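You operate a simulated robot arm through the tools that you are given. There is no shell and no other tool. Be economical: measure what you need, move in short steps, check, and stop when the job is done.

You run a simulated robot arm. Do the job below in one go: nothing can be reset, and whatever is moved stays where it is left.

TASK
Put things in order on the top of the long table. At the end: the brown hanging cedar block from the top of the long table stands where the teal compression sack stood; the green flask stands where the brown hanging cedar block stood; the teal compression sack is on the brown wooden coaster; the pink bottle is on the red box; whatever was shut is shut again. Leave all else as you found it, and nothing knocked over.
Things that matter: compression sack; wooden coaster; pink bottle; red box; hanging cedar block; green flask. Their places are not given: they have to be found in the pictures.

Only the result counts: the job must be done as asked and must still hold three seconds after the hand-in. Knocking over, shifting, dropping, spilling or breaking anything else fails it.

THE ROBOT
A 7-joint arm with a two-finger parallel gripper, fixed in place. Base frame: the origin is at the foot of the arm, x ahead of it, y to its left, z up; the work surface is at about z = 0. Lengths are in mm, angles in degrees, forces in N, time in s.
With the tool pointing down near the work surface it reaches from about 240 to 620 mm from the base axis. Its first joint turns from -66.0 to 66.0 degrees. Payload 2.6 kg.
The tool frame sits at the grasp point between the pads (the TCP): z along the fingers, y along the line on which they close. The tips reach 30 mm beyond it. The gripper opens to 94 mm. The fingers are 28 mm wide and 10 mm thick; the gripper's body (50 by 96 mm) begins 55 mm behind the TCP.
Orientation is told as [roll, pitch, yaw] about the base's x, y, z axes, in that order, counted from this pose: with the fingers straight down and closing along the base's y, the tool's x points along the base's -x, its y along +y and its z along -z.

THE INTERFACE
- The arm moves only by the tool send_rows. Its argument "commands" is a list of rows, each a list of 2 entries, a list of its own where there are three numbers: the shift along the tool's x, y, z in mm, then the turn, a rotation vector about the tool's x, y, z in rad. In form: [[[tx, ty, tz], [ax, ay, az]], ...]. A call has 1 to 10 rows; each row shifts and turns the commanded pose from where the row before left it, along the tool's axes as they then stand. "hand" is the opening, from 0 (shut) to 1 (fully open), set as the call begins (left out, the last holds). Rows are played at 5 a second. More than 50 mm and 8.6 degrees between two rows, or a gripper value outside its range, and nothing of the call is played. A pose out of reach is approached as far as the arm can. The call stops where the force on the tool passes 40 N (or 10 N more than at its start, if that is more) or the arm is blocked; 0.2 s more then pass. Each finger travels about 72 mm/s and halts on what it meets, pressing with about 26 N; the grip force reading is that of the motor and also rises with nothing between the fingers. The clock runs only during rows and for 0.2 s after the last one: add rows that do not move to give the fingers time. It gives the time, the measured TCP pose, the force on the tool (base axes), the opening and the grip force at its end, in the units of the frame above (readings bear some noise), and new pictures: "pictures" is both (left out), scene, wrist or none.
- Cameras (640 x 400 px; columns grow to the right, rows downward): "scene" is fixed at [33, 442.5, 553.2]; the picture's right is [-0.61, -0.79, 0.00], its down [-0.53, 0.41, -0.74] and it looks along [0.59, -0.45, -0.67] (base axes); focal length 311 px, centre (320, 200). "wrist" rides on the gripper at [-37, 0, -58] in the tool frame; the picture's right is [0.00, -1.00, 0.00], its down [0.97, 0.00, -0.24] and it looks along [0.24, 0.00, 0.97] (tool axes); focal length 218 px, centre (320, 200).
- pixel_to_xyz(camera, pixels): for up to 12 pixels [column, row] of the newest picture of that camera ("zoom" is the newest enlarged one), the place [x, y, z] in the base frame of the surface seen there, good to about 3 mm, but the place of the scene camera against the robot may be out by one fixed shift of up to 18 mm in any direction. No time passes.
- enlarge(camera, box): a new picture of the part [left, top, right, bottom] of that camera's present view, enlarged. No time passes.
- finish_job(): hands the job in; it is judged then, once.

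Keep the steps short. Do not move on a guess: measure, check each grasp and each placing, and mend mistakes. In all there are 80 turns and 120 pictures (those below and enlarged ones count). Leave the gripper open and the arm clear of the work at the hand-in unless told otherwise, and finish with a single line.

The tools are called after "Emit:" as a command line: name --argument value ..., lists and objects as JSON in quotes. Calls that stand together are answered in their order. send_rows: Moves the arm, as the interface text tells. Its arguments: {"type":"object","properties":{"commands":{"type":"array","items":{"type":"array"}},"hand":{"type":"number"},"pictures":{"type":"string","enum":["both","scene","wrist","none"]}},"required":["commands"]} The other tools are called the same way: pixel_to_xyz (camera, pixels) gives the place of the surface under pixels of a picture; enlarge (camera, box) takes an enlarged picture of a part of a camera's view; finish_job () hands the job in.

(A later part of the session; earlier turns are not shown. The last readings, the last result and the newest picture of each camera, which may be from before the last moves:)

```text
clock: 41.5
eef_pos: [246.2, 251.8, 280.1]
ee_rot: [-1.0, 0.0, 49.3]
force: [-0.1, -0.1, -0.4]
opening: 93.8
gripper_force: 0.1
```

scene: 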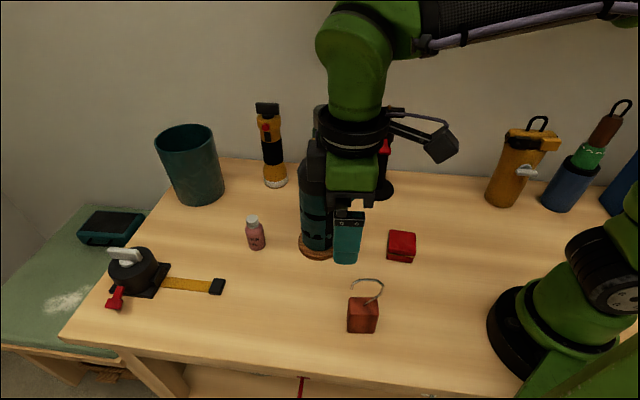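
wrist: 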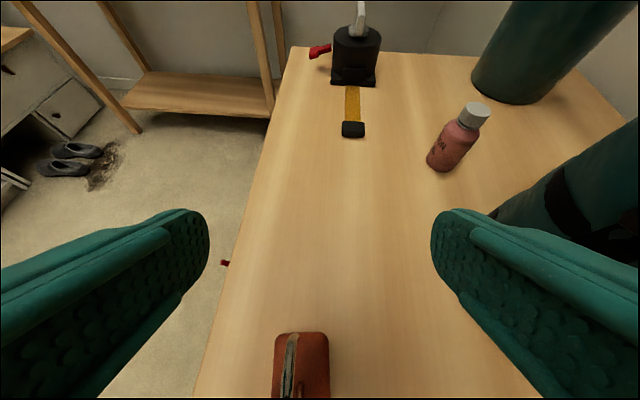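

Untilted. Now I turn the hand on towards yaw +139° (slowly) and see whether the wrist allows it.

Emit:
send_rows --commands '[[[0, 0, 0], [0, 0, -0.14]], [[0, 0, 0], [0, 0, -0.14]], [[0, 0, 0], [0, 0, -0.14]], [[0, 0, 0], [0, 0, -0.14]], [[0, 0, 0], [0, 0, -0.14]], [[0, 0, 0], [0, 0, -0.14]], [[0, 0, 0], [0, 0, -0.14]], [[0, 0, 0], [0, 0, -0.14]], [[0, 0, 0], [0, 0, -0.14]], [[0, 0, 0], [0, 0, -0.14]]]' --pictures "none"

Emit:
send_rows --commands '[[[0, 0, 0], [0, 0, -0.085]], [[0, 0, 0], [0, 0, -0.085]], [[0, 0, 0], [0, 0, 0]], [[0, 0, 0], [0, 0, 0]]]'

```text
clock: 43.7
eef_pos: [245.6, 253.9, 278.9]
ee_rot: [-0.2, 1.1, 129.6]
force: [-0.1, -0.9, -0.4]
opening: 94.0
gripper_force: 0.0
```

```text
clock: 44.7
eef_pos: [245.4, 253.0, 278.9]
ee_rot: [0.1, 0.9, 139.2]
force: [-1.1, -0.1, 0.6]
opening: 94.1
gripper_force: 0.1
```

scene: 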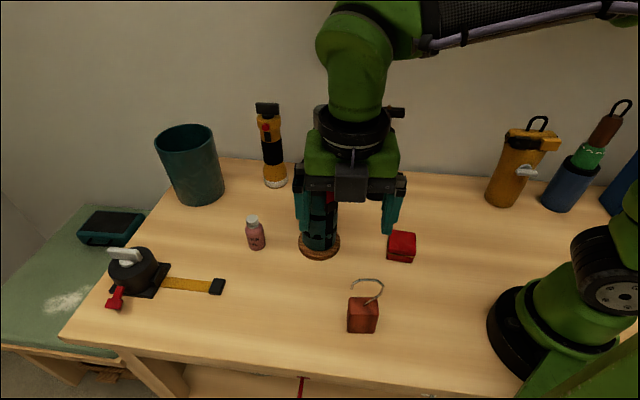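
wrist: 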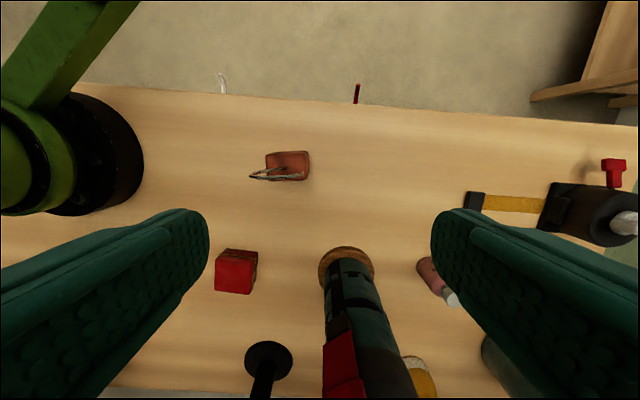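

A dark box now faces the scene camera at (350,180); I enlarge to see whether it's the wrist camera and how far it sticks out.

Emit:
enlarge --camera "scene" --box '[280, 90, 430, 250]'

Emit:
pixel_to_xyz --camera "scene" --pixels '[[350, 185], [340, 185], [360, 185], [350, 170], [350, 198], [320, 190], [385, 190]]'

Emit:
pixel_to_xyz --camera "wrist" --pixels '[[270, 157], [307, 155], [305, 176], [285, 176], [265, 173], [252, 177], [285, 165], [236, 265], [296, 170], [275, 165]]'

```text
2.50 times, centred on (355, 170) of scene
```

zoom: 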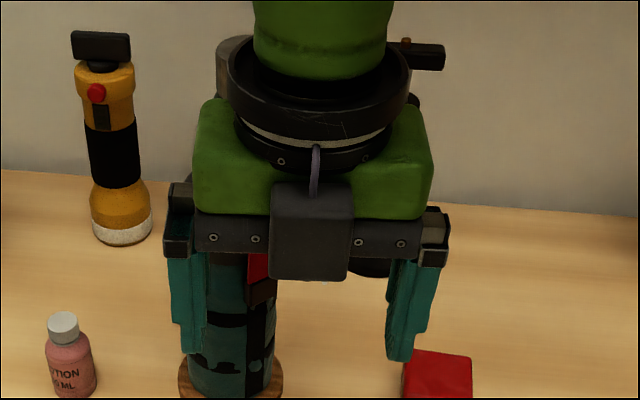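

```text
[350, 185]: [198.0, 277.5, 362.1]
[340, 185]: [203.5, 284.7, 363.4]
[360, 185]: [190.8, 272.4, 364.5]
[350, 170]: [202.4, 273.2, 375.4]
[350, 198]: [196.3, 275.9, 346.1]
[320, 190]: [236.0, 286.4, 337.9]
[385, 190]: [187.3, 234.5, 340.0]
```

```text
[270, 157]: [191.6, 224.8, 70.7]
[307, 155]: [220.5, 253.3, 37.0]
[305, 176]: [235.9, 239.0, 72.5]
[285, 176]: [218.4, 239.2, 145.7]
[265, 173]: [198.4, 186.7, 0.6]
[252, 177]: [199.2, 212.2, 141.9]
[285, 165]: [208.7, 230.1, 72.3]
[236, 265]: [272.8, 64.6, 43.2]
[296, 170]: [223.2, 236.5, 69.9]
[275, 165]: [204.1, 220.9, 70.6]
```

Two boxes exist: the wrist camera on tool −x and a lamp-like cube on tool +x. With the hand tilted 45° to tool +x, both clear hook and table. I centre over the block, lower to z≈200, then tilt.

Emit:
send_rows --commands '[[[1, 13.5, 0], [0, 0, 0]], [[1, 13.5, 0], [0, 0, 0]], [[1, 13.5, 0], [0, 0, 0]], [[0, 0, 16], [0, 0, 0]], [[0, 0, 16], [0, 0, 0]], [[0, 0, 16], [0, 0, 0]], [[0, 0, 16], [0, 0, 0]], [[0, 0, 15], [0, 0, 0]], [[0, 0, 0], [0, 0, 0]]]' --pictures "none"

Emit:
send_rows --commands '[[[0, 0, 0], [0, -0.13, 0]], [[0, 0, 0], [0, -0.13, 0]], [[0, 0, 0], [0, -0.13, 0]], [[0, 0, 0], [0, -0.13, 0]], [[0, 0, 0], [0, -0.13, 0]], [[0, 0, 0], [0, -0.13, 0]], [[0, 0, 0], [0, 0, 0]], [[0, 0, 0], [0, 0, 0]]]'

```text
clock: 46.7
eef_pos: [222.4, 219.4, 200.6]
ee_rot: [0.0, 1.0, 139.3]
force: [-0.8, -0.1, 0.3]
opening: 94.0
gripper_force: 0.0
```

```text
clock: 48.5
eef_pos: [223.4, 219.5, 200.8]
ee_rot: [0.0, -43.7, 139.1]
force: [-0.1, 0.0, -0.9]
opening: 94.0
gripper_force: 0.0
```

scene: 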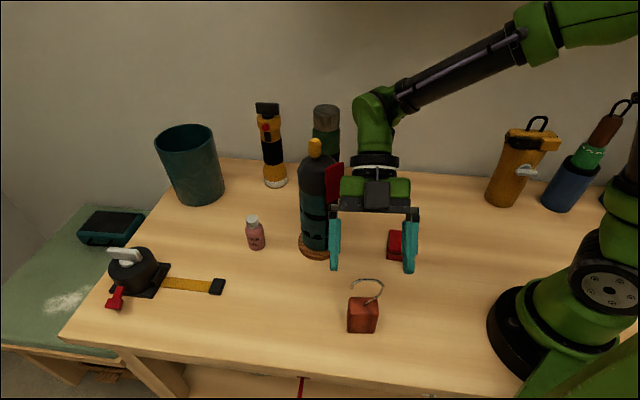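
wrist: 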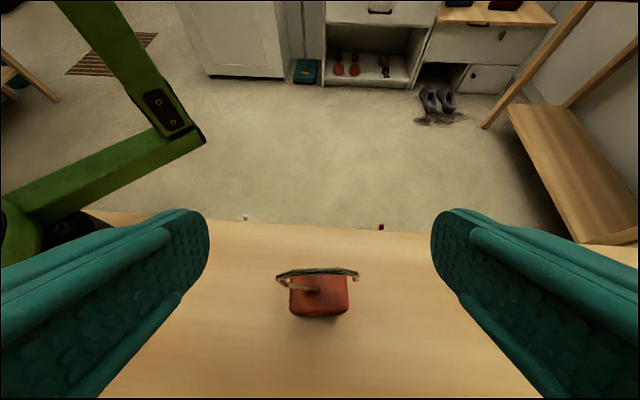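

Tilted fine; the block is centred between the fingers. Down vertically to z≈100 and look.

Emit:
send_rows --commands '[[[9.9, 0, 10.4], [0, 0, 0]], [[9.9, 0, 10.4], [0, 0, 0]], [[9.9, 0, 10.4], [0, 0, 0]], [[9.9, 0, 10.4], [0, 0, 0]], [[9.9, 0, 10.4], [0, 0, 0]], [[9.9, 0, 10.4], [0, 0, 0]], [[9.9, 0, 10.4], [0, 0, 0]], [[0, 0, 0], [0, 0, 0]]]'

```text
clock: 50.3
eef_pos: [221.8, 219.7, 99.2]
ee_rot: [0.0, -43.7, 139.2]
force: [-0.7, 0.4, -0.3]
opening: 94.2
gripper_force: 0.0
```

scene: 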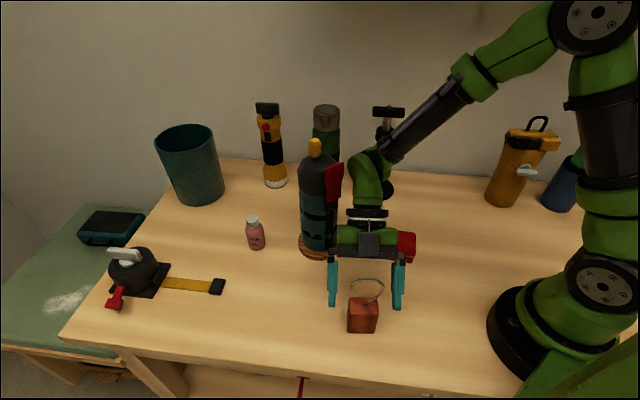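
wrist: 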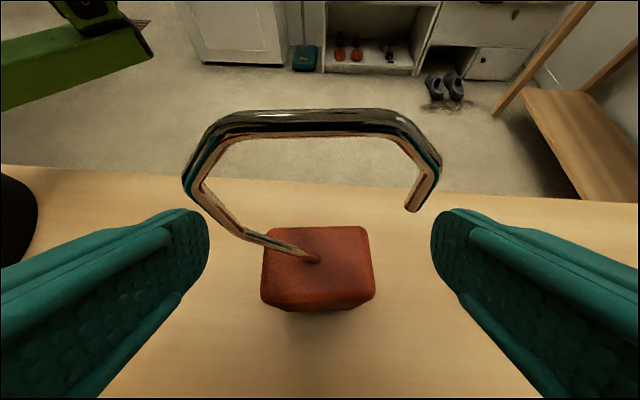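

The hook passes cleanly in front of the palm, block centred. Continue down to z≈46.

Emit:
send_rows --commands '[[[7.4, 0, 7.8], [0, 0, 0]], [[7.4, 0, 7.8], [0, 0, 0]], [[7.4, 0, 7.8], [0, 0, 0]], [[7.4, 0, 7.8], [0, 0, 0]], [[7.4, 0, 7.8], [0, 0, 0]], [[0, 0, 0], [0, 0, 0]]]'

```text
clock: 51.7
eef_pos: [222.0, 220.5, 46.8]
ee_rot: [0.0, -43.7, 139.2]
force: [0.0, 0.6, -0.7]
opening: 94.1
gripper_force: 0.0
```

scene: 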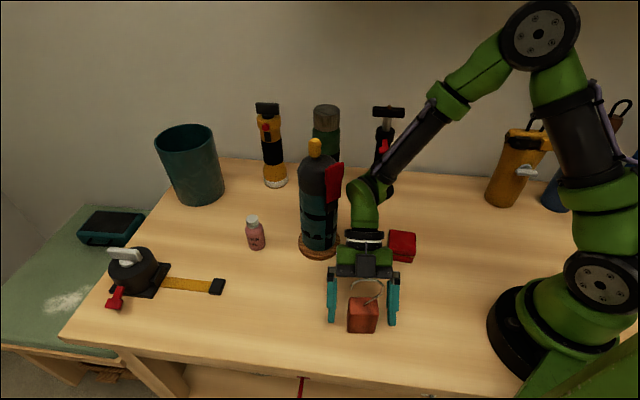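
wrist: 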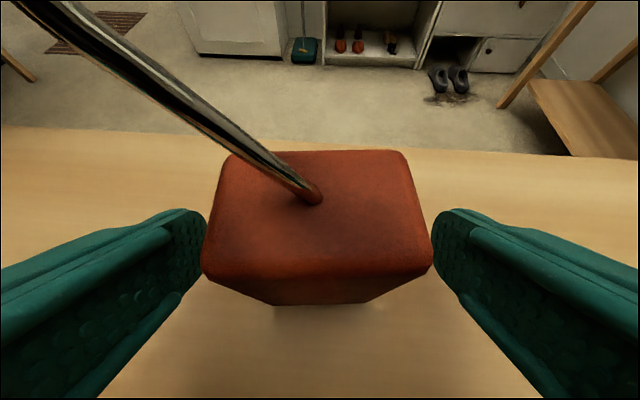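

The block stands between the pads. Close.

Emit:
send_rows --commands '[[[0, 0, 0], [0, 0, 0]], [[0, 0, 0], [0, 0, 0]], [[0, 0, 0], [0, 0, 0]], [[0, 0, 0], [0, 0, 0]], [[0, 0, 0], [0, 0, 0]]]' --hand 0 --pictures "wrist"

```text
clock: 52.9
eef_pos: [223.4, 220.6, 46.4]
ee_rot: [-0.1, -43.7, 139.2]
force: [-0.1, 0.6, 0.3]
opening: 53.6
gripper_force: 25.4
```

wrist: 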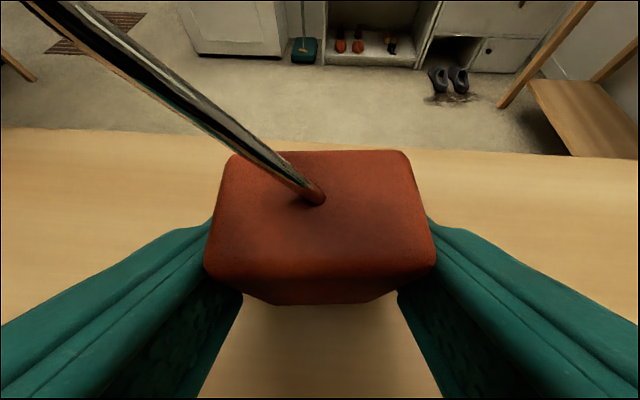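

Gripped at 53.6 mm. Lift vertically in two parts and check.

Emit:
send_rows --commands '[[[-5, 0, -5.2], [0, 0, 0]], [[-9, 0, -9.4], [0, 0, 0]], [[-10, 0, -10.4], [0, 0, 0]], [[-10, 0, -10.4], [0, 0, 0]], [[-10, 0, -10.4], [0, 0, 0]], [[-10, 0, -10.4], [0, 0, 0]], [[-10, 0, -10.4], [0, 0, 0]], [[-10, 0, -10.4], [0, 0, 0]], [[-10, 0, -10.4], [0, 0, 0]], [[-10, 0, -10.4], [0, 0, 0]]]' --pictures "scene"

```text
clock: 55.1
eef_pos: [220.9, 219.0, 183.1]
ee_rot: [0.0, -43.6, 139.3]
force: [-0.4, 0.1, -1.2]
opening: 53.5
gripper_force: 26.0
```

scene: 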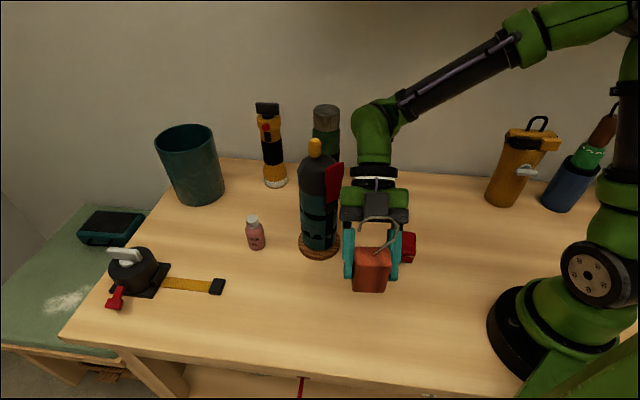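

The block is held well. Raise a bit more, then rotate about the vertical by −60°.

Emit:
send_rows --commands '[[[-10, 0, -10.4], [0, 0, 0]], [[-10, 0, -10.4], [0, 0, 0]], [[0, 0, 0], [0.0905, 0, 0.0945]], [[0, 0, 0], [0.0905, 0, 0.0945]], [[0, 0, 0], [0.0905, 0, 0.0945]], [[0, 0, 0], [0.0905, 0, 0.0945]], [[0, 0, 0], [0.0905, 0, 0.0945]], [[0, 0, 0], [0.0905, 0, 0.0945]], [[0, 0, 0], [0.0905, 0, 0.0945]], [[0, 0, 0], [0.0905, 0, 0.0945]]]' --pictures "none"

Emit:
send_rows --commands '[[[0, 0, 0], [0, 0, 0]], [[0, 0, 0], [0, 0, 0]]]' --pictures "scene"

```text
clock: 57.3
eef_pos: [221.5, 220.3, 211.6]
ee_rot: [-0.1, -43.8, 79.3]
force: [-0.8, 0.5, -0.4]
opening: 53.5
gripper_force: 25.9
```

```text
clock: 57.9
eef_pos: [221.4, 220.6, 212.0]
ee_rot: [-0.1, -43.8, 79.2]
force: [-0.1, 0.1, -0.9]
opening: 53.4
gripper_force: 26.2
```

scene: 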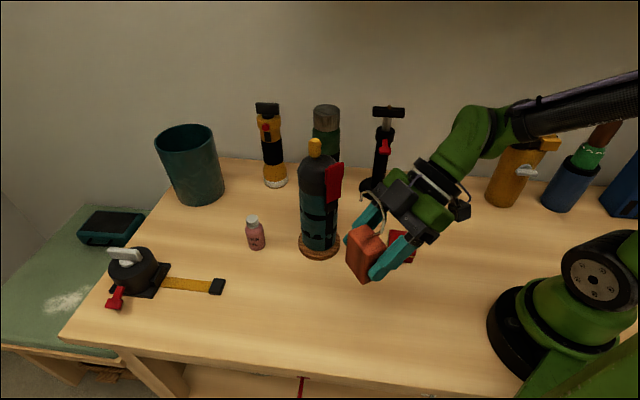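

Now translate towards (350,20) in slow rows, hand leading towards −y.

Emit:
send_rows --commands '[[[7.3, -10.3, -7.9], [0, 0, 0]], [[7.3, -10.3, -7.9], [0, 0, 0]], [[7.3, -10.3, -7.9], [0, 0, 0]], [[7.3, -10.3, -7.9], [0, 0, 0]], [[7.3, -10.3, -7.9], [0, 0, 0]], [[7.3, -10.3, -7.9], [0, 0, 0]], [[7.3, -10.3, -7.9], [0, 0, 0]], [[7.3, -10.3, -7.9], [0, 0, 0]]]' --pictures "none"

Emit:
send_rows --commands '[[[7.3, -10.3, -7.9], [0, 0, 0]], [[7.3, -10.3, -7.9], [0, 0, 0]], [[7.3, -10.3, -7.9], [0, 0, 0]], [[7.3, -10.3, -7.9], [0, 0, 0]], [[7.3, -10.3, -7.9], [0, 0, 0]], [[7.3, -10.3, -7.9], [0, 0, 0]], [[7.3, -10.3, -7.9], [0, 0, 0]], [[7.3, -10.3, -7.9], [0, 0, 0]], [[0, 0, 0], [0, 0, 0]]]' --pictures "scene"

```text
clock: 59.7
eef_pos: [286.6, 120.9, 215.7]
ee_rot: [-0.2, -43.8, 79.4]
force: [-0.2, 0.2, -1.3]
opening: 53.4
gripper_force: 25.8
```

```text
clock: 61.7
eef_pos: [351.1, 21.2, 222.8]
ee_rot: [-0.3, -43.9, 79.3]
force: [0.1, -0.1, -0.5]
opening: 53.7
gripper_force: 26.2
```

scene: 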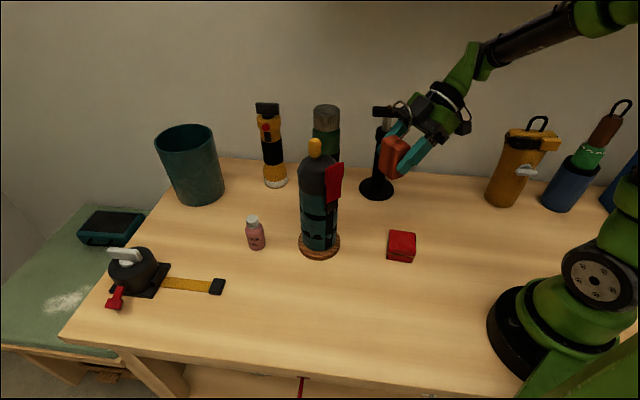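

Now rotate another −119° about the vertical (16 rows), so the hand ends on the side away from the wall.

Emit:
send_rows --commands '[[[0, 0, 0], [0.0901, 0, 0.0937]], [[0, 0, 0], [0.0901, 0, 0.0937]], [[0, 0, 0], [0.0901, 0, 0.0937]], [[0, 0, 0], [0.0901, 0, 0.0937]], [[0, 0, 0], [0.0901, 0, 0.0937]], [[0, 0, 0], [0.0901, 0, 0.0937]], [[0, 0, 0], [0.0901, 0, 0.0937]], [[0, 0, 0], [0.0901, 0, 0.0937]]]' --pictures "none"

Emit:
send_rows --commands '[[[0, 0, 0], [0.0901, 0, 0.0937]], [[0, 0, 0], [0.0901, 0, 0.0937]], [[0, 0, 0], [0.0901, 0, 0.0937]], [[0, 0, 0], [0.0901, 0, 0.0937]], [[0, 0, 0], [0.0901, 0, 0.0937]], [[0, 0, 0], [0.0901, 0, 0.0937]], [[0, 0, 0], [0.0901, 0, 0.0937]], [[0, 0, 0], [0.0901, 0, 0.0937]], [[0, 0, 0], [0, 0, 0]]]' --pictures "both"

```text
clock: 63.5
eef_pos: [351.7, 22.0, 222.7]
ee_rot: [-0.3, -44.0, 19.7]
force: [0.4, -0.1, -0.3]
opening: 53.7
gripper_force: 26.0
```

```text
clock: 65.5
eef_pos: [351.8, 20.8, 222.1]
ee_rot: [-0.1, -43.9, -39.9]
force: [0.2, -0.1, -0.9]
opening: 53.5
gripper_force: 26.1
```

scene: 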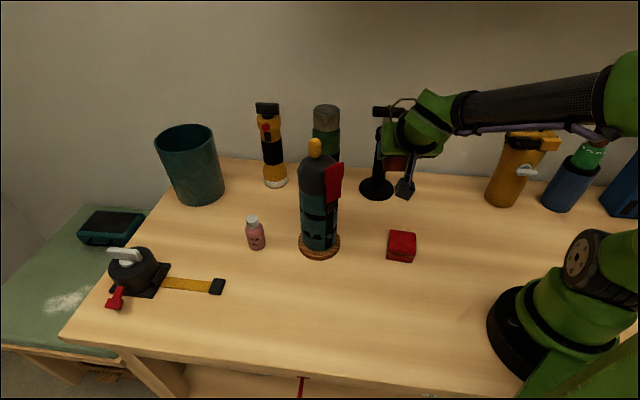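
wrist: 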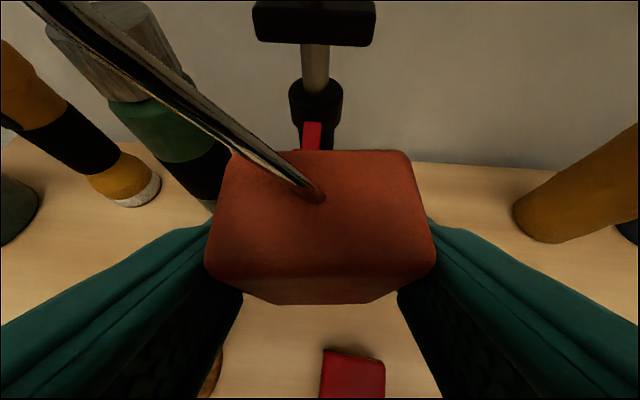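

Hand is now on the base side, the block in front. I move via (335,−80) towards the old sack spot (TCP target 348.6,−178.3).

Emit:
send_rows --commands '[[[-5.3, -12.5, 5.1], [0, 0, 0]], [[-5.3, -12.5, 5.1], [0, 0, 0]], [[-5.3, -12.5, 5.1], [0, 0, 0]], [[-5.3, -12.5, 5.1], [0, 0, 0]], [[-5.3, -12.5, 5.1], [0, 0, 0]], [[-5.3, -12.5, 5.1], [0, 0, 0]], [[-5.3, -12.5, 5.1], [0, 0, 0]], [[0, 0, 0], [0, 0, 0]]]' --pictures "none"

Emit:
send_rows --commands '[[[-7.5, -9.5, 7.25], [0, 0, 0]], [[-7.5, -9.5, 7.25], [0, 0, 0]], [[-7.5, -9.5, 7.25], [0, 0, 0]], [[-7.5, -9.5, 7.25], [0, 0, 0]], [[-7.5, -9.5, 7.25], [0, 0, 0]], [[-7.5, -9.5, 7.25], [0, 0, 0]], [[-7.5, -9.5, 7.25], [0, 0, 0]], [[0, 0, 0], [0, 0, 0]], [[0, 0, 0], [0, 0, 0]]]' --pictures "both"

```text
clock: 67.3
eef_pos: [334.3, -80.8, 222.3]
ee_rot: [-0.1, -44.0, -39.9]
force: [-0.7, 0.5, -0.2]
opening: 53.6
gripper_force: 25.7
```

```text
clock: 69.3
eef_pos: [348.7, -176.8, 223.4]
ee_rot: [0.0, -44.0, -40.0]
force: [-0.6, 0.4, -2.3]
opening: 53.5
gripper_force: 26.5
```

scene: 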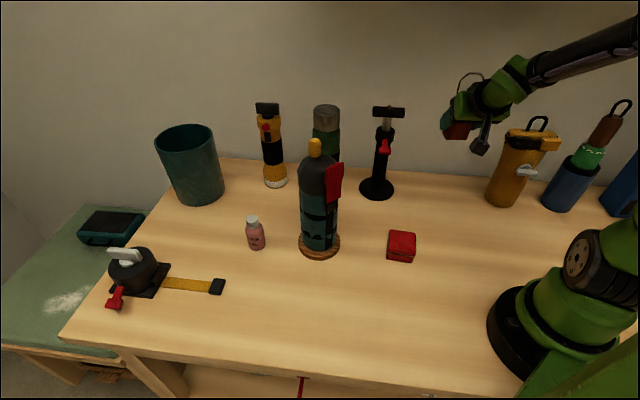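
wrist: 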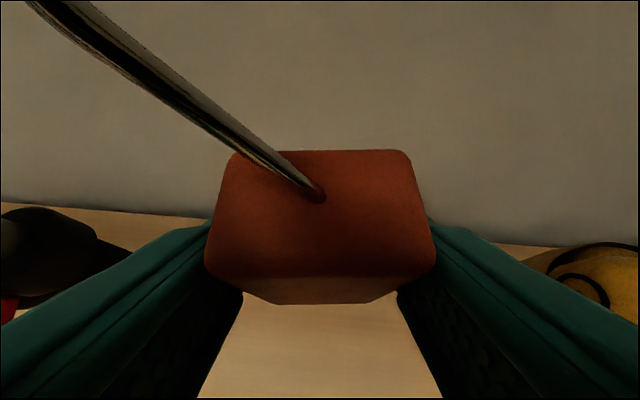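

Before descending I check how near the yellow bag's tap and buckle are.

Emit:
pixel_to_xyz --camera "scene" --pixels '[[527, 172], [550, 145], [510, 145], [500, 165], [492, 195], [535, 118], [519, 140], [520, 170]]'

Emit:
send_rows --commands '[[[9.7, 0, 10], [0, 0, 0]], [[9.7, 0, 10], [0, 0, 0]], [[9.7, 0, 10], [0, 0, 0]], [[0, 0, 0], [0, 0, 0]]]' --pictures "none"

```text
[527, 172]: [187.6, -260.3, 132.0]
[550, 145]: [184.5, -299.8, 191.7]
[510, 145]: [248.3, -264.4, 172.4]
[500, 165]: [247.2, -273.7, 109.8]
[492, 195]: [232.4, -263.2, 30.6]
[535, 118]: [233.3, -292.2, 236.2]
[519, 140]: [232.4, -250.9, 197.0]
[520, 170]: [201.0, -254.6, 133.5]
```

```text
clock: 70.3
eef_pos: [347.6, -177.6, 179.4]
ee_rot: [0.0, -44.0, -39.8]
force: [0.1, 0.2, -1.4]
opening: 53.3
gripper_force: 26.4
```

The bag is about 75 mm clear of the hand. Continue down to about 60.

Emit:
send_rows --commands '[[[10.4, 0, 10.8], [0, 0, 0]], [[10.4, 0, 10.8], [0, 0, 0]], [[10.4, 0, 10.8], [0, 0, 0]], [[10.4, 0, 10.8], [0, 0, 0]], [[10.4, 0, 10.8], [0, 0, 0]], [[10.4, 0, 10.8], [0, 0, 0]], [[10.4, 0, 10.8], [0, 0, 0]], [[10.4, 0, 10.8], [0, 0, 0]], [[0, 0, 0], [0, 0, 0]]]' --pictures "both"

```text
clock: 72.3
eef_pos: [349.6, -177.0, 60.5]
ee_rot: [0.0, -44.0, -39.9]
force: [-0.3, -0.4, -1.0]
opening: 53.2
gripper_force: 26.3
```

scene: 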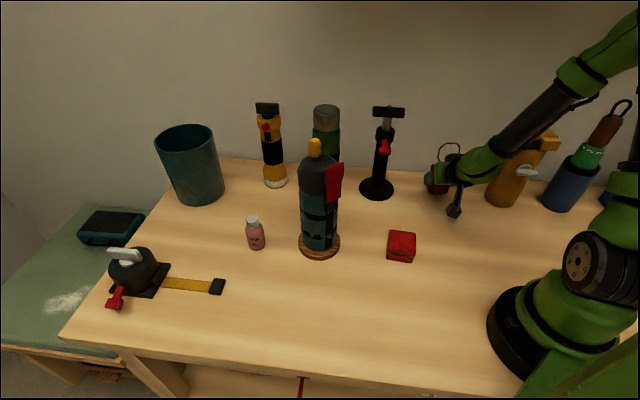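
wrist: 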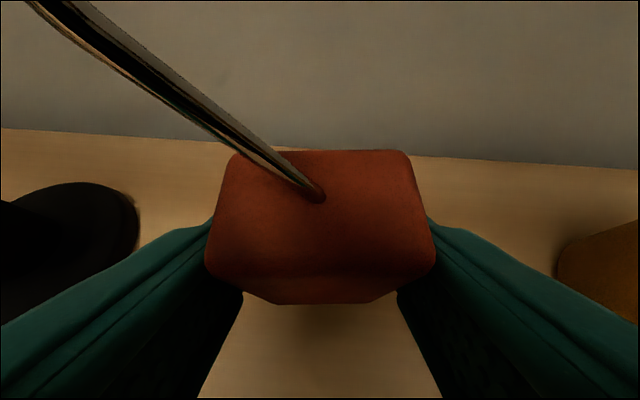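

Everything is clear. Shift 1.6 mm and set down gently.

Emit:
send_rows --commands '[[[4.2, -1.6, 4.3], [0, 0, 0]], [[2.8, 0, 2.9], [0, 0, 0]], [[1.4, 0, 1.45], [0, 0, 0]], [[0.7, 0, 0.7], [0, 0, 0]], [[0, 0, 0], [0, 0, 0]], [[0, 0, 0], [0, 0, 0]]]' --pictures "none"

```text
clock: 73.7
eef_pos: [346.7, -178.5, 48.1]
ee_rot: [0.0, -43.9, -39.8]
force: [-0.7, 0.2, -1.3]
opening: 53.5
gripper_force: 26.1
```

Emit:
send_rows --commands '[[[0.7, 0, 0.7], [0, 0, 0]], [[0.7, 0, 0.7], [0, 0, 0]], [[0, 0, 0], [0, 0, 0]], [[0, 0, 0], [0, 0, 0]]]' --pictures "none"

```text
clock: 74.7
eef_pos: [346.8, -177.9, 46.9]
ee_rot: [0.0, -44.2, -40.0]
force: [-6.9, 0.1, 23.8]
opening: 53.8
gripper_force: 25.5
```

Contact (24 N). I ease up slightly, then open.

Emit:
send_rows --commands '[[[-0.4, 0, -0.4], [0, 0, 0]], [[0, 0, 0], [0, 0, 0]]]' --pictures "none"

Emit:
send_rows --commands '[[[0, 0, 0], [0, 0, 0]], [[0, 0, 0], [0, 0, 0]], [[0, 0, 0], [0, 0, 0]], [[0, 0, 0], [0, 0, 0]]]' --hand 1 --pictures "both"

```text
clock: 75.3
eef_pos: [347.2, -178.1, 45.8]
ee_rot: [-0.1, -44.1, -40.0]
force: [3.2, -4.8, 10.1]
opening: 53.7
gripper_force: 26.0
```

```text
clock: 76.3
eef_pos: [347.5, -177.5, 45.8]
ee_rot: [0.0, -44.0, -40.0]
force: [0.4, 0.7, 0.2]
opening: 94.1
gripper_force: 0.0
```

scene: 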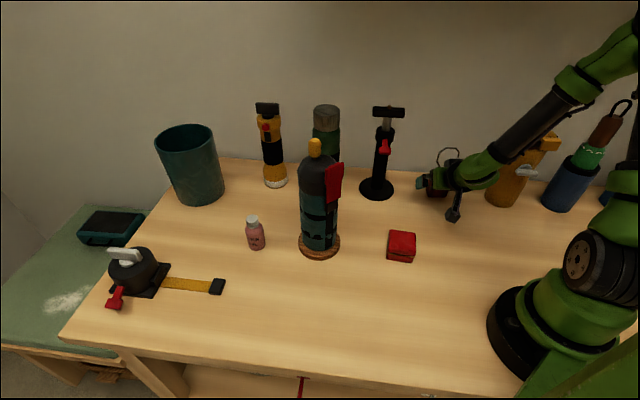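
wrist: 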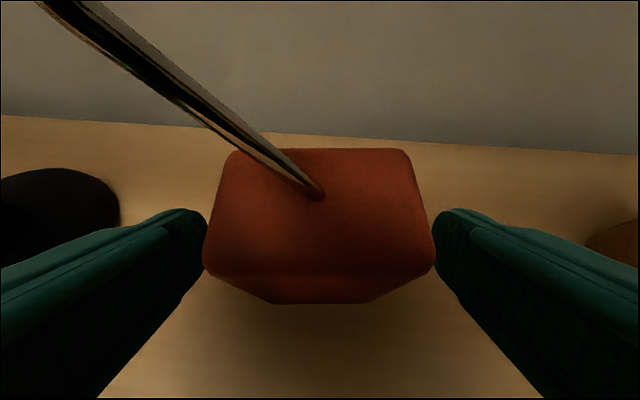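

Released and standing. Retreat vertically up, the reverse of the descent.

Emit:
send_rows --commands '[[[-6, 0, -6.2], [0, 0, 0]], [[-10.4, 0, -10.8], [0, 0, 0]], [[-10.4, 0, -10.8], [0, 0, 0]], [[-10.4, 0, -10.8], [0, 0, 0]], [[-10.4, 0, -10.8], [0, 0, 0]], [[-10.4, 0, -10.8], [0, 0, 0]], [[-10.4, 0, -10.8], [0, 0, 0]], [[-10.4, 0, -10.8], [0, 0, 0]], [[-10.4, 0, -10.8], [0, 0, 0]], [[-10.4, 0, -10.8], [0, 0, 0]]]' --pictures "none"

Emit:
send_rows --commands '[[[-10.4, 0, -10.8], [0, 0, 0]], [[-10.4, 0, -10.8], [0, 0, 0]], [[-10.4, 0, -10.8], [0, 0, 0]], [[-10.4, 0, -10.8], [0, 0, 0]], [[0, 0, 0], [0, 0, 0]]]' --pictures "both"

```text
clock: 78.5
eef_pos: [347.2, -177.8, 189.1]
ee_rot: [0.1, -44.0, -39.8]
force: [0.3, 0.1, 0.2]
opening: 93.8
gripper_force: 0.1
```

```text
clock: 79.7
eef_pos: [345.9, -177.9, 250.8]
ee_rot: [0.0, -44.1, -39.9]
force: [0.1, -0.9, 0.1]
opening: 94.1
gripper_force: 0.1
```

scene: 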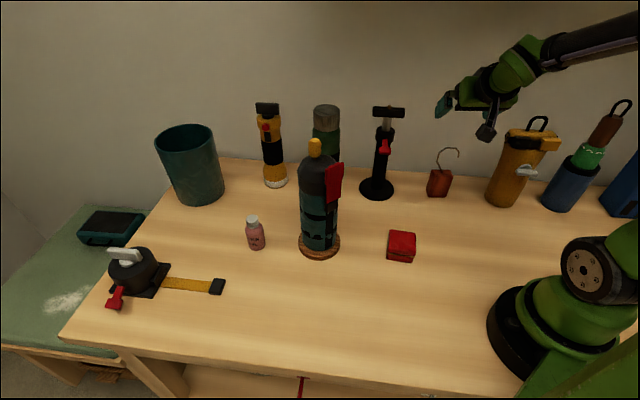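
wrist: 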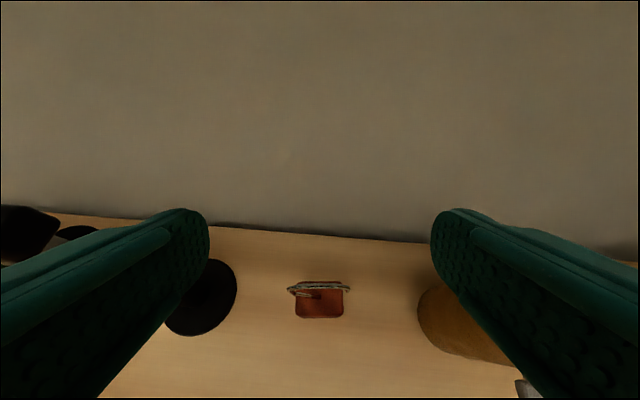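

Cedar stands. I check its position, and untilt in the same go (measure first).

Emit:
pixel_to_xyz --camera "wrist" --pixels '[[298, 301], [341, 301], [300, 312], [340, 312], [320, 305]]'

Emit:
send_rows --commands '[[[0, 0, 0], [0, 0.128, 0]], [[0, 0, 0], [0, 0.128, 0]], [[0, 0, 0], [0, 0.128, 0]], [[0, 0, 0], [0, 0.128, 0]], [[0, 0, 0], [0, 0.128, 0]], [[0, 0, 0], [0, 0.128, 0]], [[0, 0, 0], [0, 0, 0]], [[0, 0, 0], [0, 0, 0]]]' --pictures "wrist"

```text
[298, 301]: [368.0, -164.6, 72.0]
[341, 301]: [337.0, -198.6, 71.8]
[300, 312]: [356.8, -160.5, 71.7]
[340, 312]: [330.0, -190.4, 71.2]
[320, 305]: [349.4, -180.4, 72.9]
```

```text
clock: 81.5
eef_pos: [346.0, -178.1, 250.3]
ee_rot: [0.1, -0.1, -39.9]
force: [-0.2, -0.3, 0.0]
opening: 94.2
gripper_force: 0.0
```

wrist: 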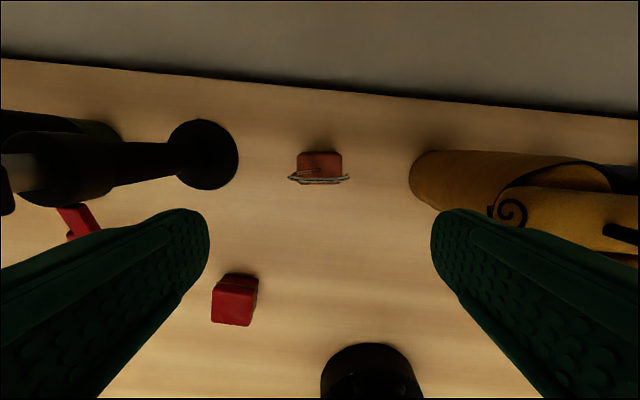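

I re-measure the cedar block and get accurate values from this untilted view.

Emit:
enlarge --camera "wrist" --box '[270, 130, 370, 200]'

Emit:
pixel_to_xyz --camera "wrist" --pixels '[[300, 156], [340, 156], [300, 172], [340, 172], [320, 165]]'

```text
5.71 times, centred on (320, 165) of wrist
```

zoom: 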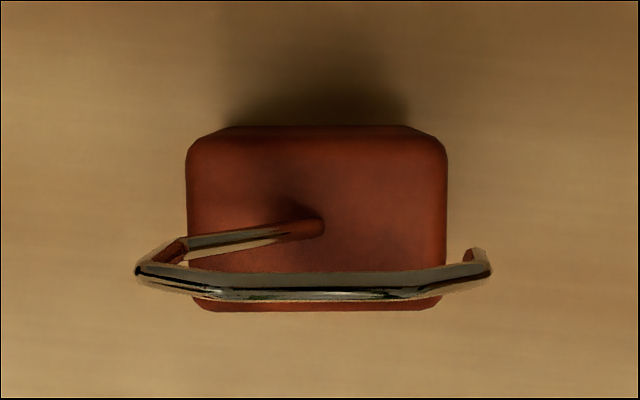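

```text
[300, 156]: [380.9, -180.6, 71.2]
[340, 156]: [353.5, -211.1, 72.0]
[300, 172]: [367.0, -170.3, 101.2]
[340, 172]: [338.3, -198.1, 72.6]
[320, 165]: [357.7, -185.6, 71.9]
```

The cedar block is at about (354,−183), within ~4 mm of the sack's old place. Next the flask: rise, then move towards (470,20).

Emit:
send_rows --commands '[[[0, 0, -20], [0, 0, 0]], [[0, 0, -20], [0, 0, 0]], [[0, 0, -20], [0, 0, 0]], [[2.2, 16, 0], [0, 0, 0]], [[2.2, 16, 0], [0, 0, 0]], [[2.2, 16, 0], [0, 0, 0]], [[2.2, 16, 0], [0, 0, 0]], [[2.2, 16, 0], [0, 0, 0]], [[2.2, 16, 0], [0, 0, 0]], [[2.2, 16, 0], [0, 0, 0]]]' --pictures "none"

Emit:
send_rows --commands '[[[2.2, 16, 0], [0, 0, 0]], [[2.2, 16, 0], [0, 0, 0]], [[2.2, 16, 0], [0, 0, 0]], [[2.2, 16, 0], [0, 0, 0]], [[2.2, 16, 0], [0, 0, 0]], [[2.2, 16, 0], [0, 0, 0]], [[2.2, 16, 0], [0, 0, 0]], [[0, 0, 0], [0, 0, 0]]]' --pictures "wrist"

```text
clock: 83.7
eef_pos: [406.6, -82.1, 309.7]
ee_rot: [0.0, 0.0, -39.8]
force: [0.2, -0.1, 0.2]
opening: 93.9
gripper_force: 0.1
```

```text
clock: 85.5
eef_pos: [465.8, 14.4, 308.9]
ee_rot: [0.0, -0.1, -40.0]
force: [-0.3, 0.6, -0.5]
opening: 93.9
gripper_force: 0.1
```

wrist: 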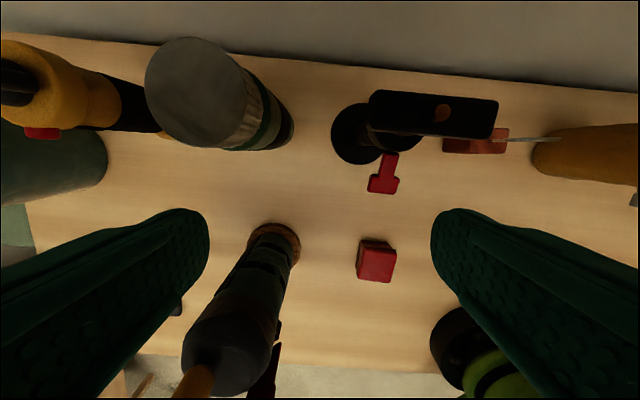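

The flask's cap is at wrist (196,91). I measure it and its neighbours.

Emit:
pixel_to_xyz --camera "wrist" --pixels '[[196, 91], [150, 91], [242, 91], [196, 42], [200, 142], [20, 85], [60, 60], [40, 130], [433, 115], [290, 130], [376, 262], [274, 240]]'

```text
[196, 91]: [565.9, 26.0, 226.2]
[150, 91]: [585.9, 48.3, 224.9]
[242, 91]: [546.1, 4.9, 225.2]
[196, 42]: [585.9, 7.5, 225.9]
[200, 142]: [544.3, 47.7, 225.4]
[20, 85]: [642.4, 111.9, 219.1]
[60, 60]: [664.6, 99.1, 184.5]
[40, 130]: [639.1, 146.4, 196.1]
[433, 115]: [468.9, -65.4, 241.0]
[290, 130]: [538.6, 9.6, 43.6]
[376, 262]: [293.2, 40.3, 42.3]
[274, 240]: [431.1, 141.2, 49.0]
```

Flask centre (565.5,27), top 225.5, diameter ≈62. I turn to yaw 0 and move above it, lowering to z≈270.

Emit:
send_rows --commands '[[[0, 0, 0], [0, 0, -0.1163]], [[0, 0, 0], [0, 0, -0.1163]], [[0, 0, 0], [0, 0, -0.1163]], [[0, 0, 0], [0, 0, -0.1163]], [[0, 0, 0], [0, 0, -0.1163]], [[0, 0, 0], [0, 0, -0.1163]], [[0, 0, 10], [0, 0, 0]], [[0, 0, 10], [0, 0, 0]], [[0, 0, 10], [0, 0, 0]], [[0, 0, 0], [0, 0, 0]]]' --pictures "none"

Emit:
send_rows --commands '[[[-14.2, 1.8, 0], [0, 0, 0]], [[-14.2, 1.8, 0], [0, 0, 0]], [[-14.2, 1.8, 0], [0, 0, 0]], [[-14.2, 1.8, 0], [0, 0, 0]], [[-14.2, 1.8, 0], [0, 0, 0]], [[-14.2, 1.8, 0], [0, 0, 0]], [[-14.2, 1.8, 0], [0, 0, 0]], [[0, 0, 8], [0, 0, 0]], [[0, 0, 0], [0, 0, 0]]]' --pictures "both"

```text
clock: 87.7
eef_pos: [466.0, 14.4, 280.6]
ee_rot: [0.0, 0.1, 0.0]
force: [0.3, 0.4, -1.1]
opening: 94.0
gripper_force: 0.0
```

```text
clock: 89.7
eef_pos: [565.4, 30.2, 270.6]
ee_rot: [-0.1, 0.2, 0.1]
force: [0.4, 0.2, -1.0]
opening: 93.9
gripper_force: 0.1
out of reach, approached as far as the arm can: row 7
```

scene: 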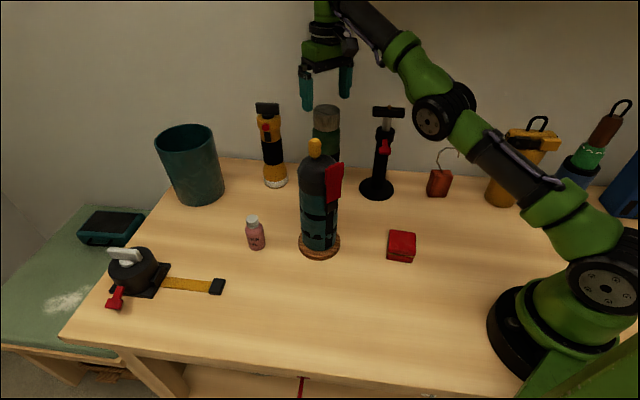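
wrist: 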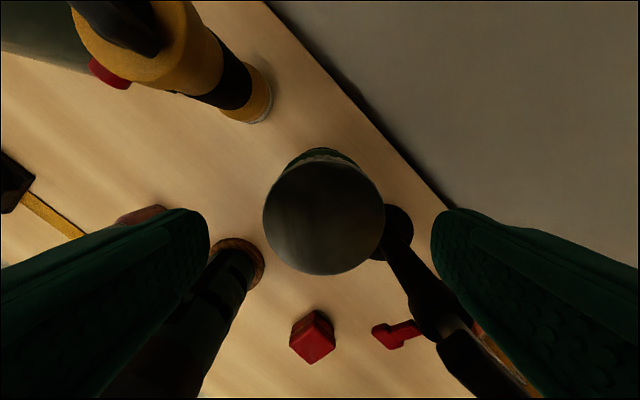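

Over the flask, at the edge of reach. I measure the cap centre again.

Emit:
pixel_to_xyz --camera "wrist" --pixels '[[324, 215], [268, 215], [380, 215], [324, 166], [324, 270]]'

```text
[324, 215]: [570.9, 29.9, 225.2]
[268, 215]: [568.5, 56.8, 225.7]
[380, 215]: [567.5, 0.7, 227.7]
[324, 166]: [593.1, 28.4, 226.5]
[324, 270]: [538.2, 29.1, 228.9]
```

Centre (566.5,29), TCP well placed. Descend to z≈178.

Emit:
send_rows --commands '[[[-1, -1, 12], [0, 0, 0]], [[0, 0, 12], [0, 0, 0]], [[0, 0, 14], [0, 0, 0]], [[0, 0, 14], [0, 0, 0]], [[0, 0, 14], [0, 0, 0]], [[0, 0, 14], [0, 0, 0]], [[0, 0, 12], [0, 0, 0]], [[0, 0, 0], [0, 0, 0]]]' --pictures "both"

```text
clock: 91.5
eef_pos: [595.4, 30.0, 189.8]
ee_rot: [0.1, 0.1, -0.1]
force: [-0.6, 0.2, 0.4]
opening: 93.9
gripper_force: 0.0
out of reach, approached as far as the arm can: row 1, 2, 3, 4, 5, 6, 7
```

scene: 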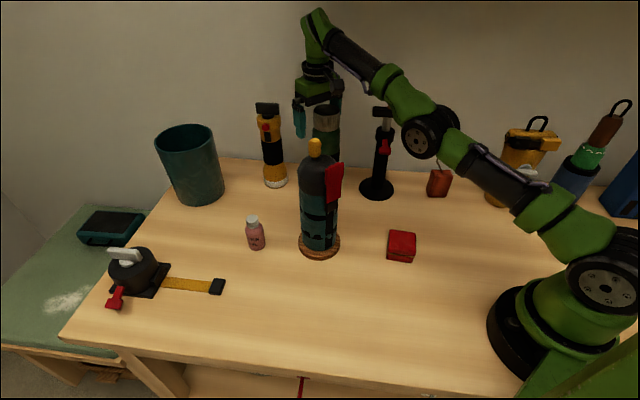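
wrist: 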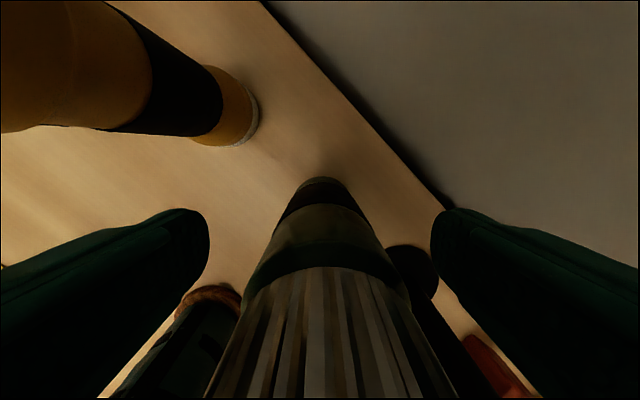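

The arm slid outward instead of going down (TCP x=595); nothing touched, the flask still stands between the fingers. I check the arm's shape by measuring its joints.

Emit:
pixel_to_xyz --camera "scene" --pixels '[[425, 135], [510, 190], [370, 60], [318, 25], [560, 240], [450, 115], [390, 85], [320, 75]]'

Emit:
enlarge --camera "scene" --box '[280, 0, 640, 225]'

```text
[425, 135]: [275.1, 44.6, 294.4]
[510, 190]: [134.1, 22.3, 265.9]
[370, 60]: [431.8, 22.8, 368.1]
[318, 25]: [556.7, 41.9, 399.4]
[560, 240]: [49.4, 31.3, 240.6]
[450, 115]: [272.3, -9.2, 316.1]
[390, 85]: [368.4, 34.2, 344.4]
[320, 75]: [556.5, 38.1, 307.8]
```

```text
1.78 times, centred on (460, 112) of scene
```

zoom: 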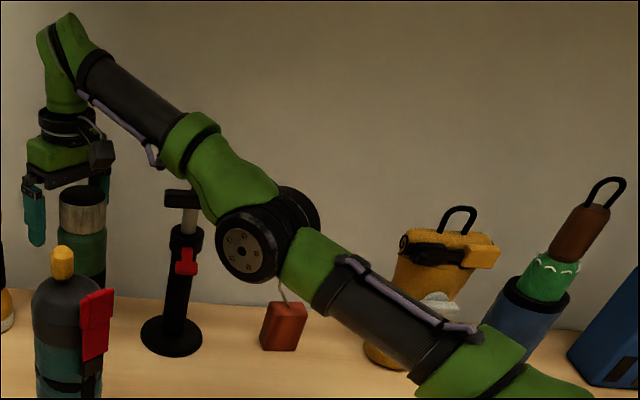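

The arm went out to its straight-elbow limit. Flask (y=29) is between the fingers and below the palm (245 vs 226), so I can slide back in −x with fingers straddling it. Small steps first.

Emit:
send_rows --commands '[[[5, -0.3, 0], [0, 0, 0]], [[5, -0.3, 0], [0, 0, 0]], [[5, -0.4, 0], [0, 0, 0]], [[0, 0, 0], [0, 0, 0]]]' --pictures "none"

```text
clock: 92.5
eef_pos: [595.3, 30.4, 189.6]
ee_rot: [0.0, 0.1, 0.0]
force: [-1.0, 0.1, 0.5]
opening: 94.2
gripper_force: 0.2
out of reach, approached as far as the arm can: row 1, 2, 3
```

Stuck at the singular reach limit. I go back up along the arc first.

Emit:
send_rows --commands '[[[3, 0, -13], [0, 0, 0]], [[3, 0, -13], [0, 0, 0]], [[4, 0, -13], [0, 0, 0]], [[4, 0, -13], [0, 0, 0]], [[5, 0, -13], [0, 0, 0]], [[5, 0, -13], [0, 0, 0]], [[6, 0, -13], [0, 0, 0]], [[6, 0, -13], [0, 0, 0]], [[0, 0, 0], [0, 0, 0]]]' --pictures "none"

```text
clock: 94.5
eef_pos: [556.9, 34.0, 291.5]
ee_rot: [-0.1, -0.1, 0.0]
force: [-0.1, -0.8, -0.3]
opening: 94.1
gripper_force: 0.1
out of reach, approached as far as the arm can: row 8
```

Free again at z=291. Now inward (−x) in steps to bend the elbow.

Emit:
send_rows --commands '[[[12, 0, 0], [0, 0, 0]], [[12, 0, 0], [0, 0, 0]], [[12, 0, 0], [0, 0, 0]], [[12, 0, 0], [0, 0, 0]], [[12, 0, 0], [0, 0, 0]], [[0, 0, 0], [0, 0, 0]]]' --pictures "scene"

```text
clock: 95.9
eef_pos: [546.6, 35.3, 309.7]
ee_rot: [0.0, 0.1, 0.0]
force: [0.0, -0.3, 0.0]
opening: 94.0
gripper_force: 0.0
out of reach, approached as far as the arm can: row 1, 2, 3, 4, 5
```

scene: 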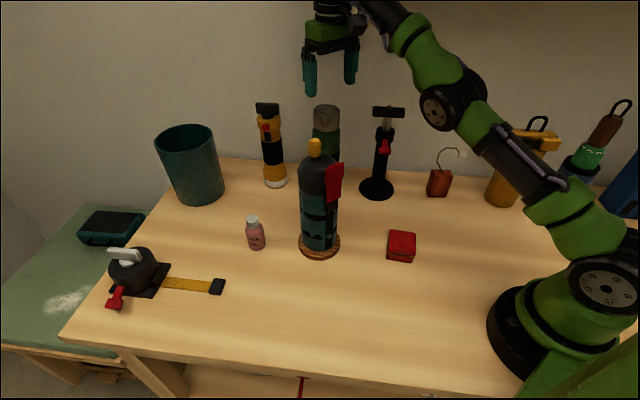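

Inward still slides along the limit: the elbow seems slightly over-straight. I'll swing away from the wall and objects to (515,185), then stretch out and dip to bend the elbow the right way.

Emit:
send_rows --commands '[[[1.2, 15, 0], [0, 0, 0]], [[1.6, 15, 0], [0, 0, 0]], [[2, 15, 0], [0, 0, 0]], [[2.4, 15, 0], [0, 0, 0]], [[2.7, 15, 0], [0, 0, 0]], [[3.3, 15, 0], [0, 0, 0]], [[3.8, 15, 0], [0, 0, 0]], [[4.1, 15, 0], [0, 0, 0]], [[4.7, 15, 0], [0, 0, 0]], [[5.1, 15, 0], [0, 0, 0]]]' --pictures "none"

Emit:
send_rows --commands '[[[-15, 5, 0], [0, 0, 0]], [[-15, 5, 0], [0, 0, 0]], [[-15, 5, 0], [0, 0, 0]], [[0, 0, 0], [0, 0, 0]]]' --pictures "scene"

```text
clock: 98.1
eef_pos: [516.5, 178.9, 310.3]
ee_rot: [0.1, 0.0, 0.1]
force: [-0.1, 0.0, -0.1]
opening: 94.0
gripper_force: 0.0
out of reach, approached as far as the arm can: row 8
```

```text
clock: 99.1
eef_pos: [525.7, 181.2, 292.3]
ee_rot: [-0.1, 0.0, 0.0]
force: [-0.5, 0.4, 0.0]
opening: 93.9
gripper_force: 0.1
out of reach, approached as far as the arm can: row 1, 2, 3
```

scene: 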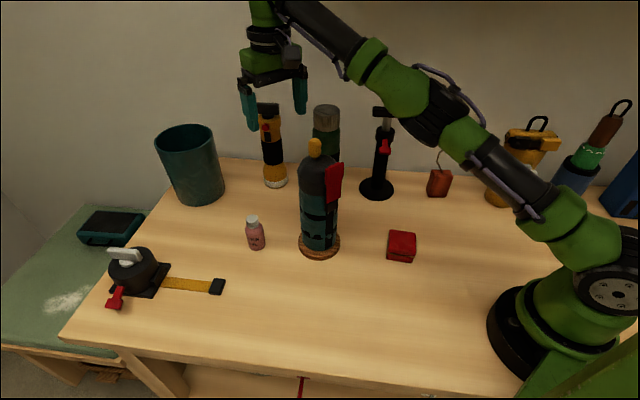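

Both in and out are refused: near the straight elbow a small shift needs a big joint turn. I try very small inward steps (0.7 mm).

Emit:
send_rows --commands '[[[0.5, -0.2, 0], [0, 0, 0]], [[0.6, -0.2, 0], [0, 0, 0]], [[0.7, -0.2, 0], [0, 0, 0]], [[0.8, -0.3, 0], [0, 0, 0]], [[1, -0.3, 0], [0, 0, 0]], [[1.2, -0.4, 0], [0, 0, 0]], [[1.5, -0.5, 0], [0, 0, 0]], [[2, -0.7, 0], [0, 0, 0]], [[2.5, -0.8, 0], [0, 0, 0]], [[3, -1, 0], [0, 0, 0]]]' --pictures "none"

```text
clock: 101.3
eef_pos: [524.6, 180.3, 297.0]
ee_rot: [-0.1, 0.0, 0.0]
force: [0.0, 0.7, 0.5]
opening: 94.0
gripper_force: 0.1
out of reach, approached as far as the arm can: row 5, 8, 10
```

Still sliding. I try one larger step (down 44, inward 20) over free table space so the solver can find the bent-elbow pose.

Emit:
send_rows --commands '[[[20, -5, 44], [0, 0, 0]], [[0, 0, 0], [0, 0, 0]], [[0, 0, 0], [0, 0, 0]]]' --pictures "none"

```text
clock: 102.1
eef_pos: [537.0, 186.1, 267.2]
ee_rot: [-0.1, 0.1, 0.1]
force: [-0.4, -0.4, 0.3]
opening: 93.8
gripper_force: 0.0
out of reach, approached as far as the arm can: row 1
```

I think the elbow is pinned just past straight; moving down along the arc slightly inside the limit should bend it properly. I check the free space around first.

Emit:
pixel_to_xyz --camera "scene" --pixels '[[220, 165], [218, 190], [195, 203], [214, 140], [273, 165], [262, 110]]'

Emit:
send_rows --commands '[[[-5, 1.7, 0], [0, 0, 0]], [[-3.3, 1.1, 9], [0, 0, 0]], [[-3.2, 1.1, 9], [0, 0, 0]], [[-3.1, 1, 9], [0, 0, 0]], [[-2.9, 1, 9], [0, 0, 0]], [[-2.7, 0.9, 9], [0, 0, 0]], [[0, 0, 0], [0, 0, 0]]]' --pictures "scene"

```text
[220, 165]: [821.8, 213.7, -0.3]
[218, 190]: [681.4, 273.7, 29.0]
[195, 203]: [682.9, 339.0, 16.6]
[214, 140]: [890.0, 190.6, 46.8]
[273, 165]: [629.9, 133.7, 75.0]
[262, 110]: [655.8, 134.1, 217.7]
```

```text
clock: 103.7
eef_pos: [554.5, 193.2, 218.8]
ee_rot: [-0.1, 0.0, 0.0]
force: [0.4, -0.5, 0.6]
opening: 94.2
gripper_force: 0.0
out of reach, approached as far as the arm can: row 1
```

scene: 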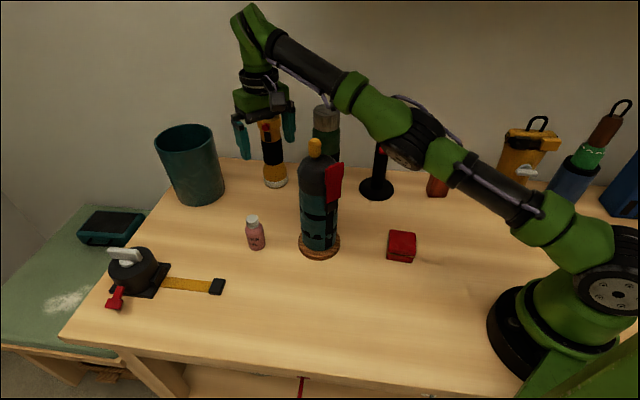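

Those rows were accepted. Now test small inward steps.

Emit:
send_rows --commands '[[[0, 0, 5], [0, 0, 0]], [[0.5, -0.2, 5], [0, 0, 0]], [[1, -0.3, 5], [0, 0, 0]], [[2, -0.7, 5], [0, 0, 0]], [[4, -1.3, 3], [0, 0, 0]], [[5, -1.7, 0], [0, 0, 0]], [[0, 0, 0], [0, 0, 0]]]' --pictures "none"

```text
clock: 105.3
eef_pos: [558.6, 195.2, 202.2]
ee_rot: [-0.1, 0.1, 0.0]
force: [-0.6, -0.5, -0.4]
opening: 93.9
gripper_force: 0.1
out of reach, approached as far as the arm can: row 2, 4, 5, 6
```

I push outward to straighten fully, then take two large down-steps along the arc so the elbow crosses to its normal side.

Emit:
send_rows --commands '[[[-8, 2.8, 0], [0, 0, 0]], [[-8, 2.8, 0], [0, 0, 0]], [[-9.4, 3.3, 42], [0, 0, 0]], [[-6, 2.1, 42], [0, 0, 0]], [[5, -1.7, 20], [0, 0, 0]], [[0, 0, 0], [0, 0, 0]]]' --pictures "none"

```text
clock: 106.7
eef_pos: [571.7, 202.4, 94.4]
ee_rot: [0.0, 0.0, 0.1]
force: [-0.5, 0.4, 0.2]
opening: 94.0
gripper_force: 0.1
out of reach, approached as far as the arm can: row 1, 2
```

Crossed: that inward row was accepted and the hand is 10 mm inside the limit. I pull in and up.

Emit:
send_rows --commands '[[[6, -2, -4], [0, 0, 0]], [[6, -3, -8], [0, 0, 0]], [[6, -4, -10], [0, 0, 0]], [[6, -6, -12], [0, 0, 0]], [[6, -8, -12], [0, 0, 0]], [[6, -9, -12], [0, 0, 0]], [[6, -10, -12], [0, 0, 0]], [[6, -10, -12], [0, 0, 0]], [[4, -10, -10], [0, 0, 0]], [[0, 0, 0], [0, 0, 0]]]' --pictures "scene"

```text
clock: 108.9
eef_pos: [518.9, 140.0, 187.4]
ee_rot: [-0.1, 0.0, 0.0]
force: [-0.9, 0.1, 0.0]
opening: 94.0
gripper_force: 0.1
```

scene: 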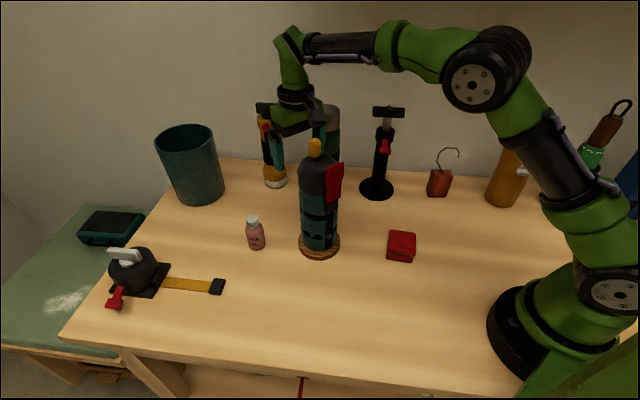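

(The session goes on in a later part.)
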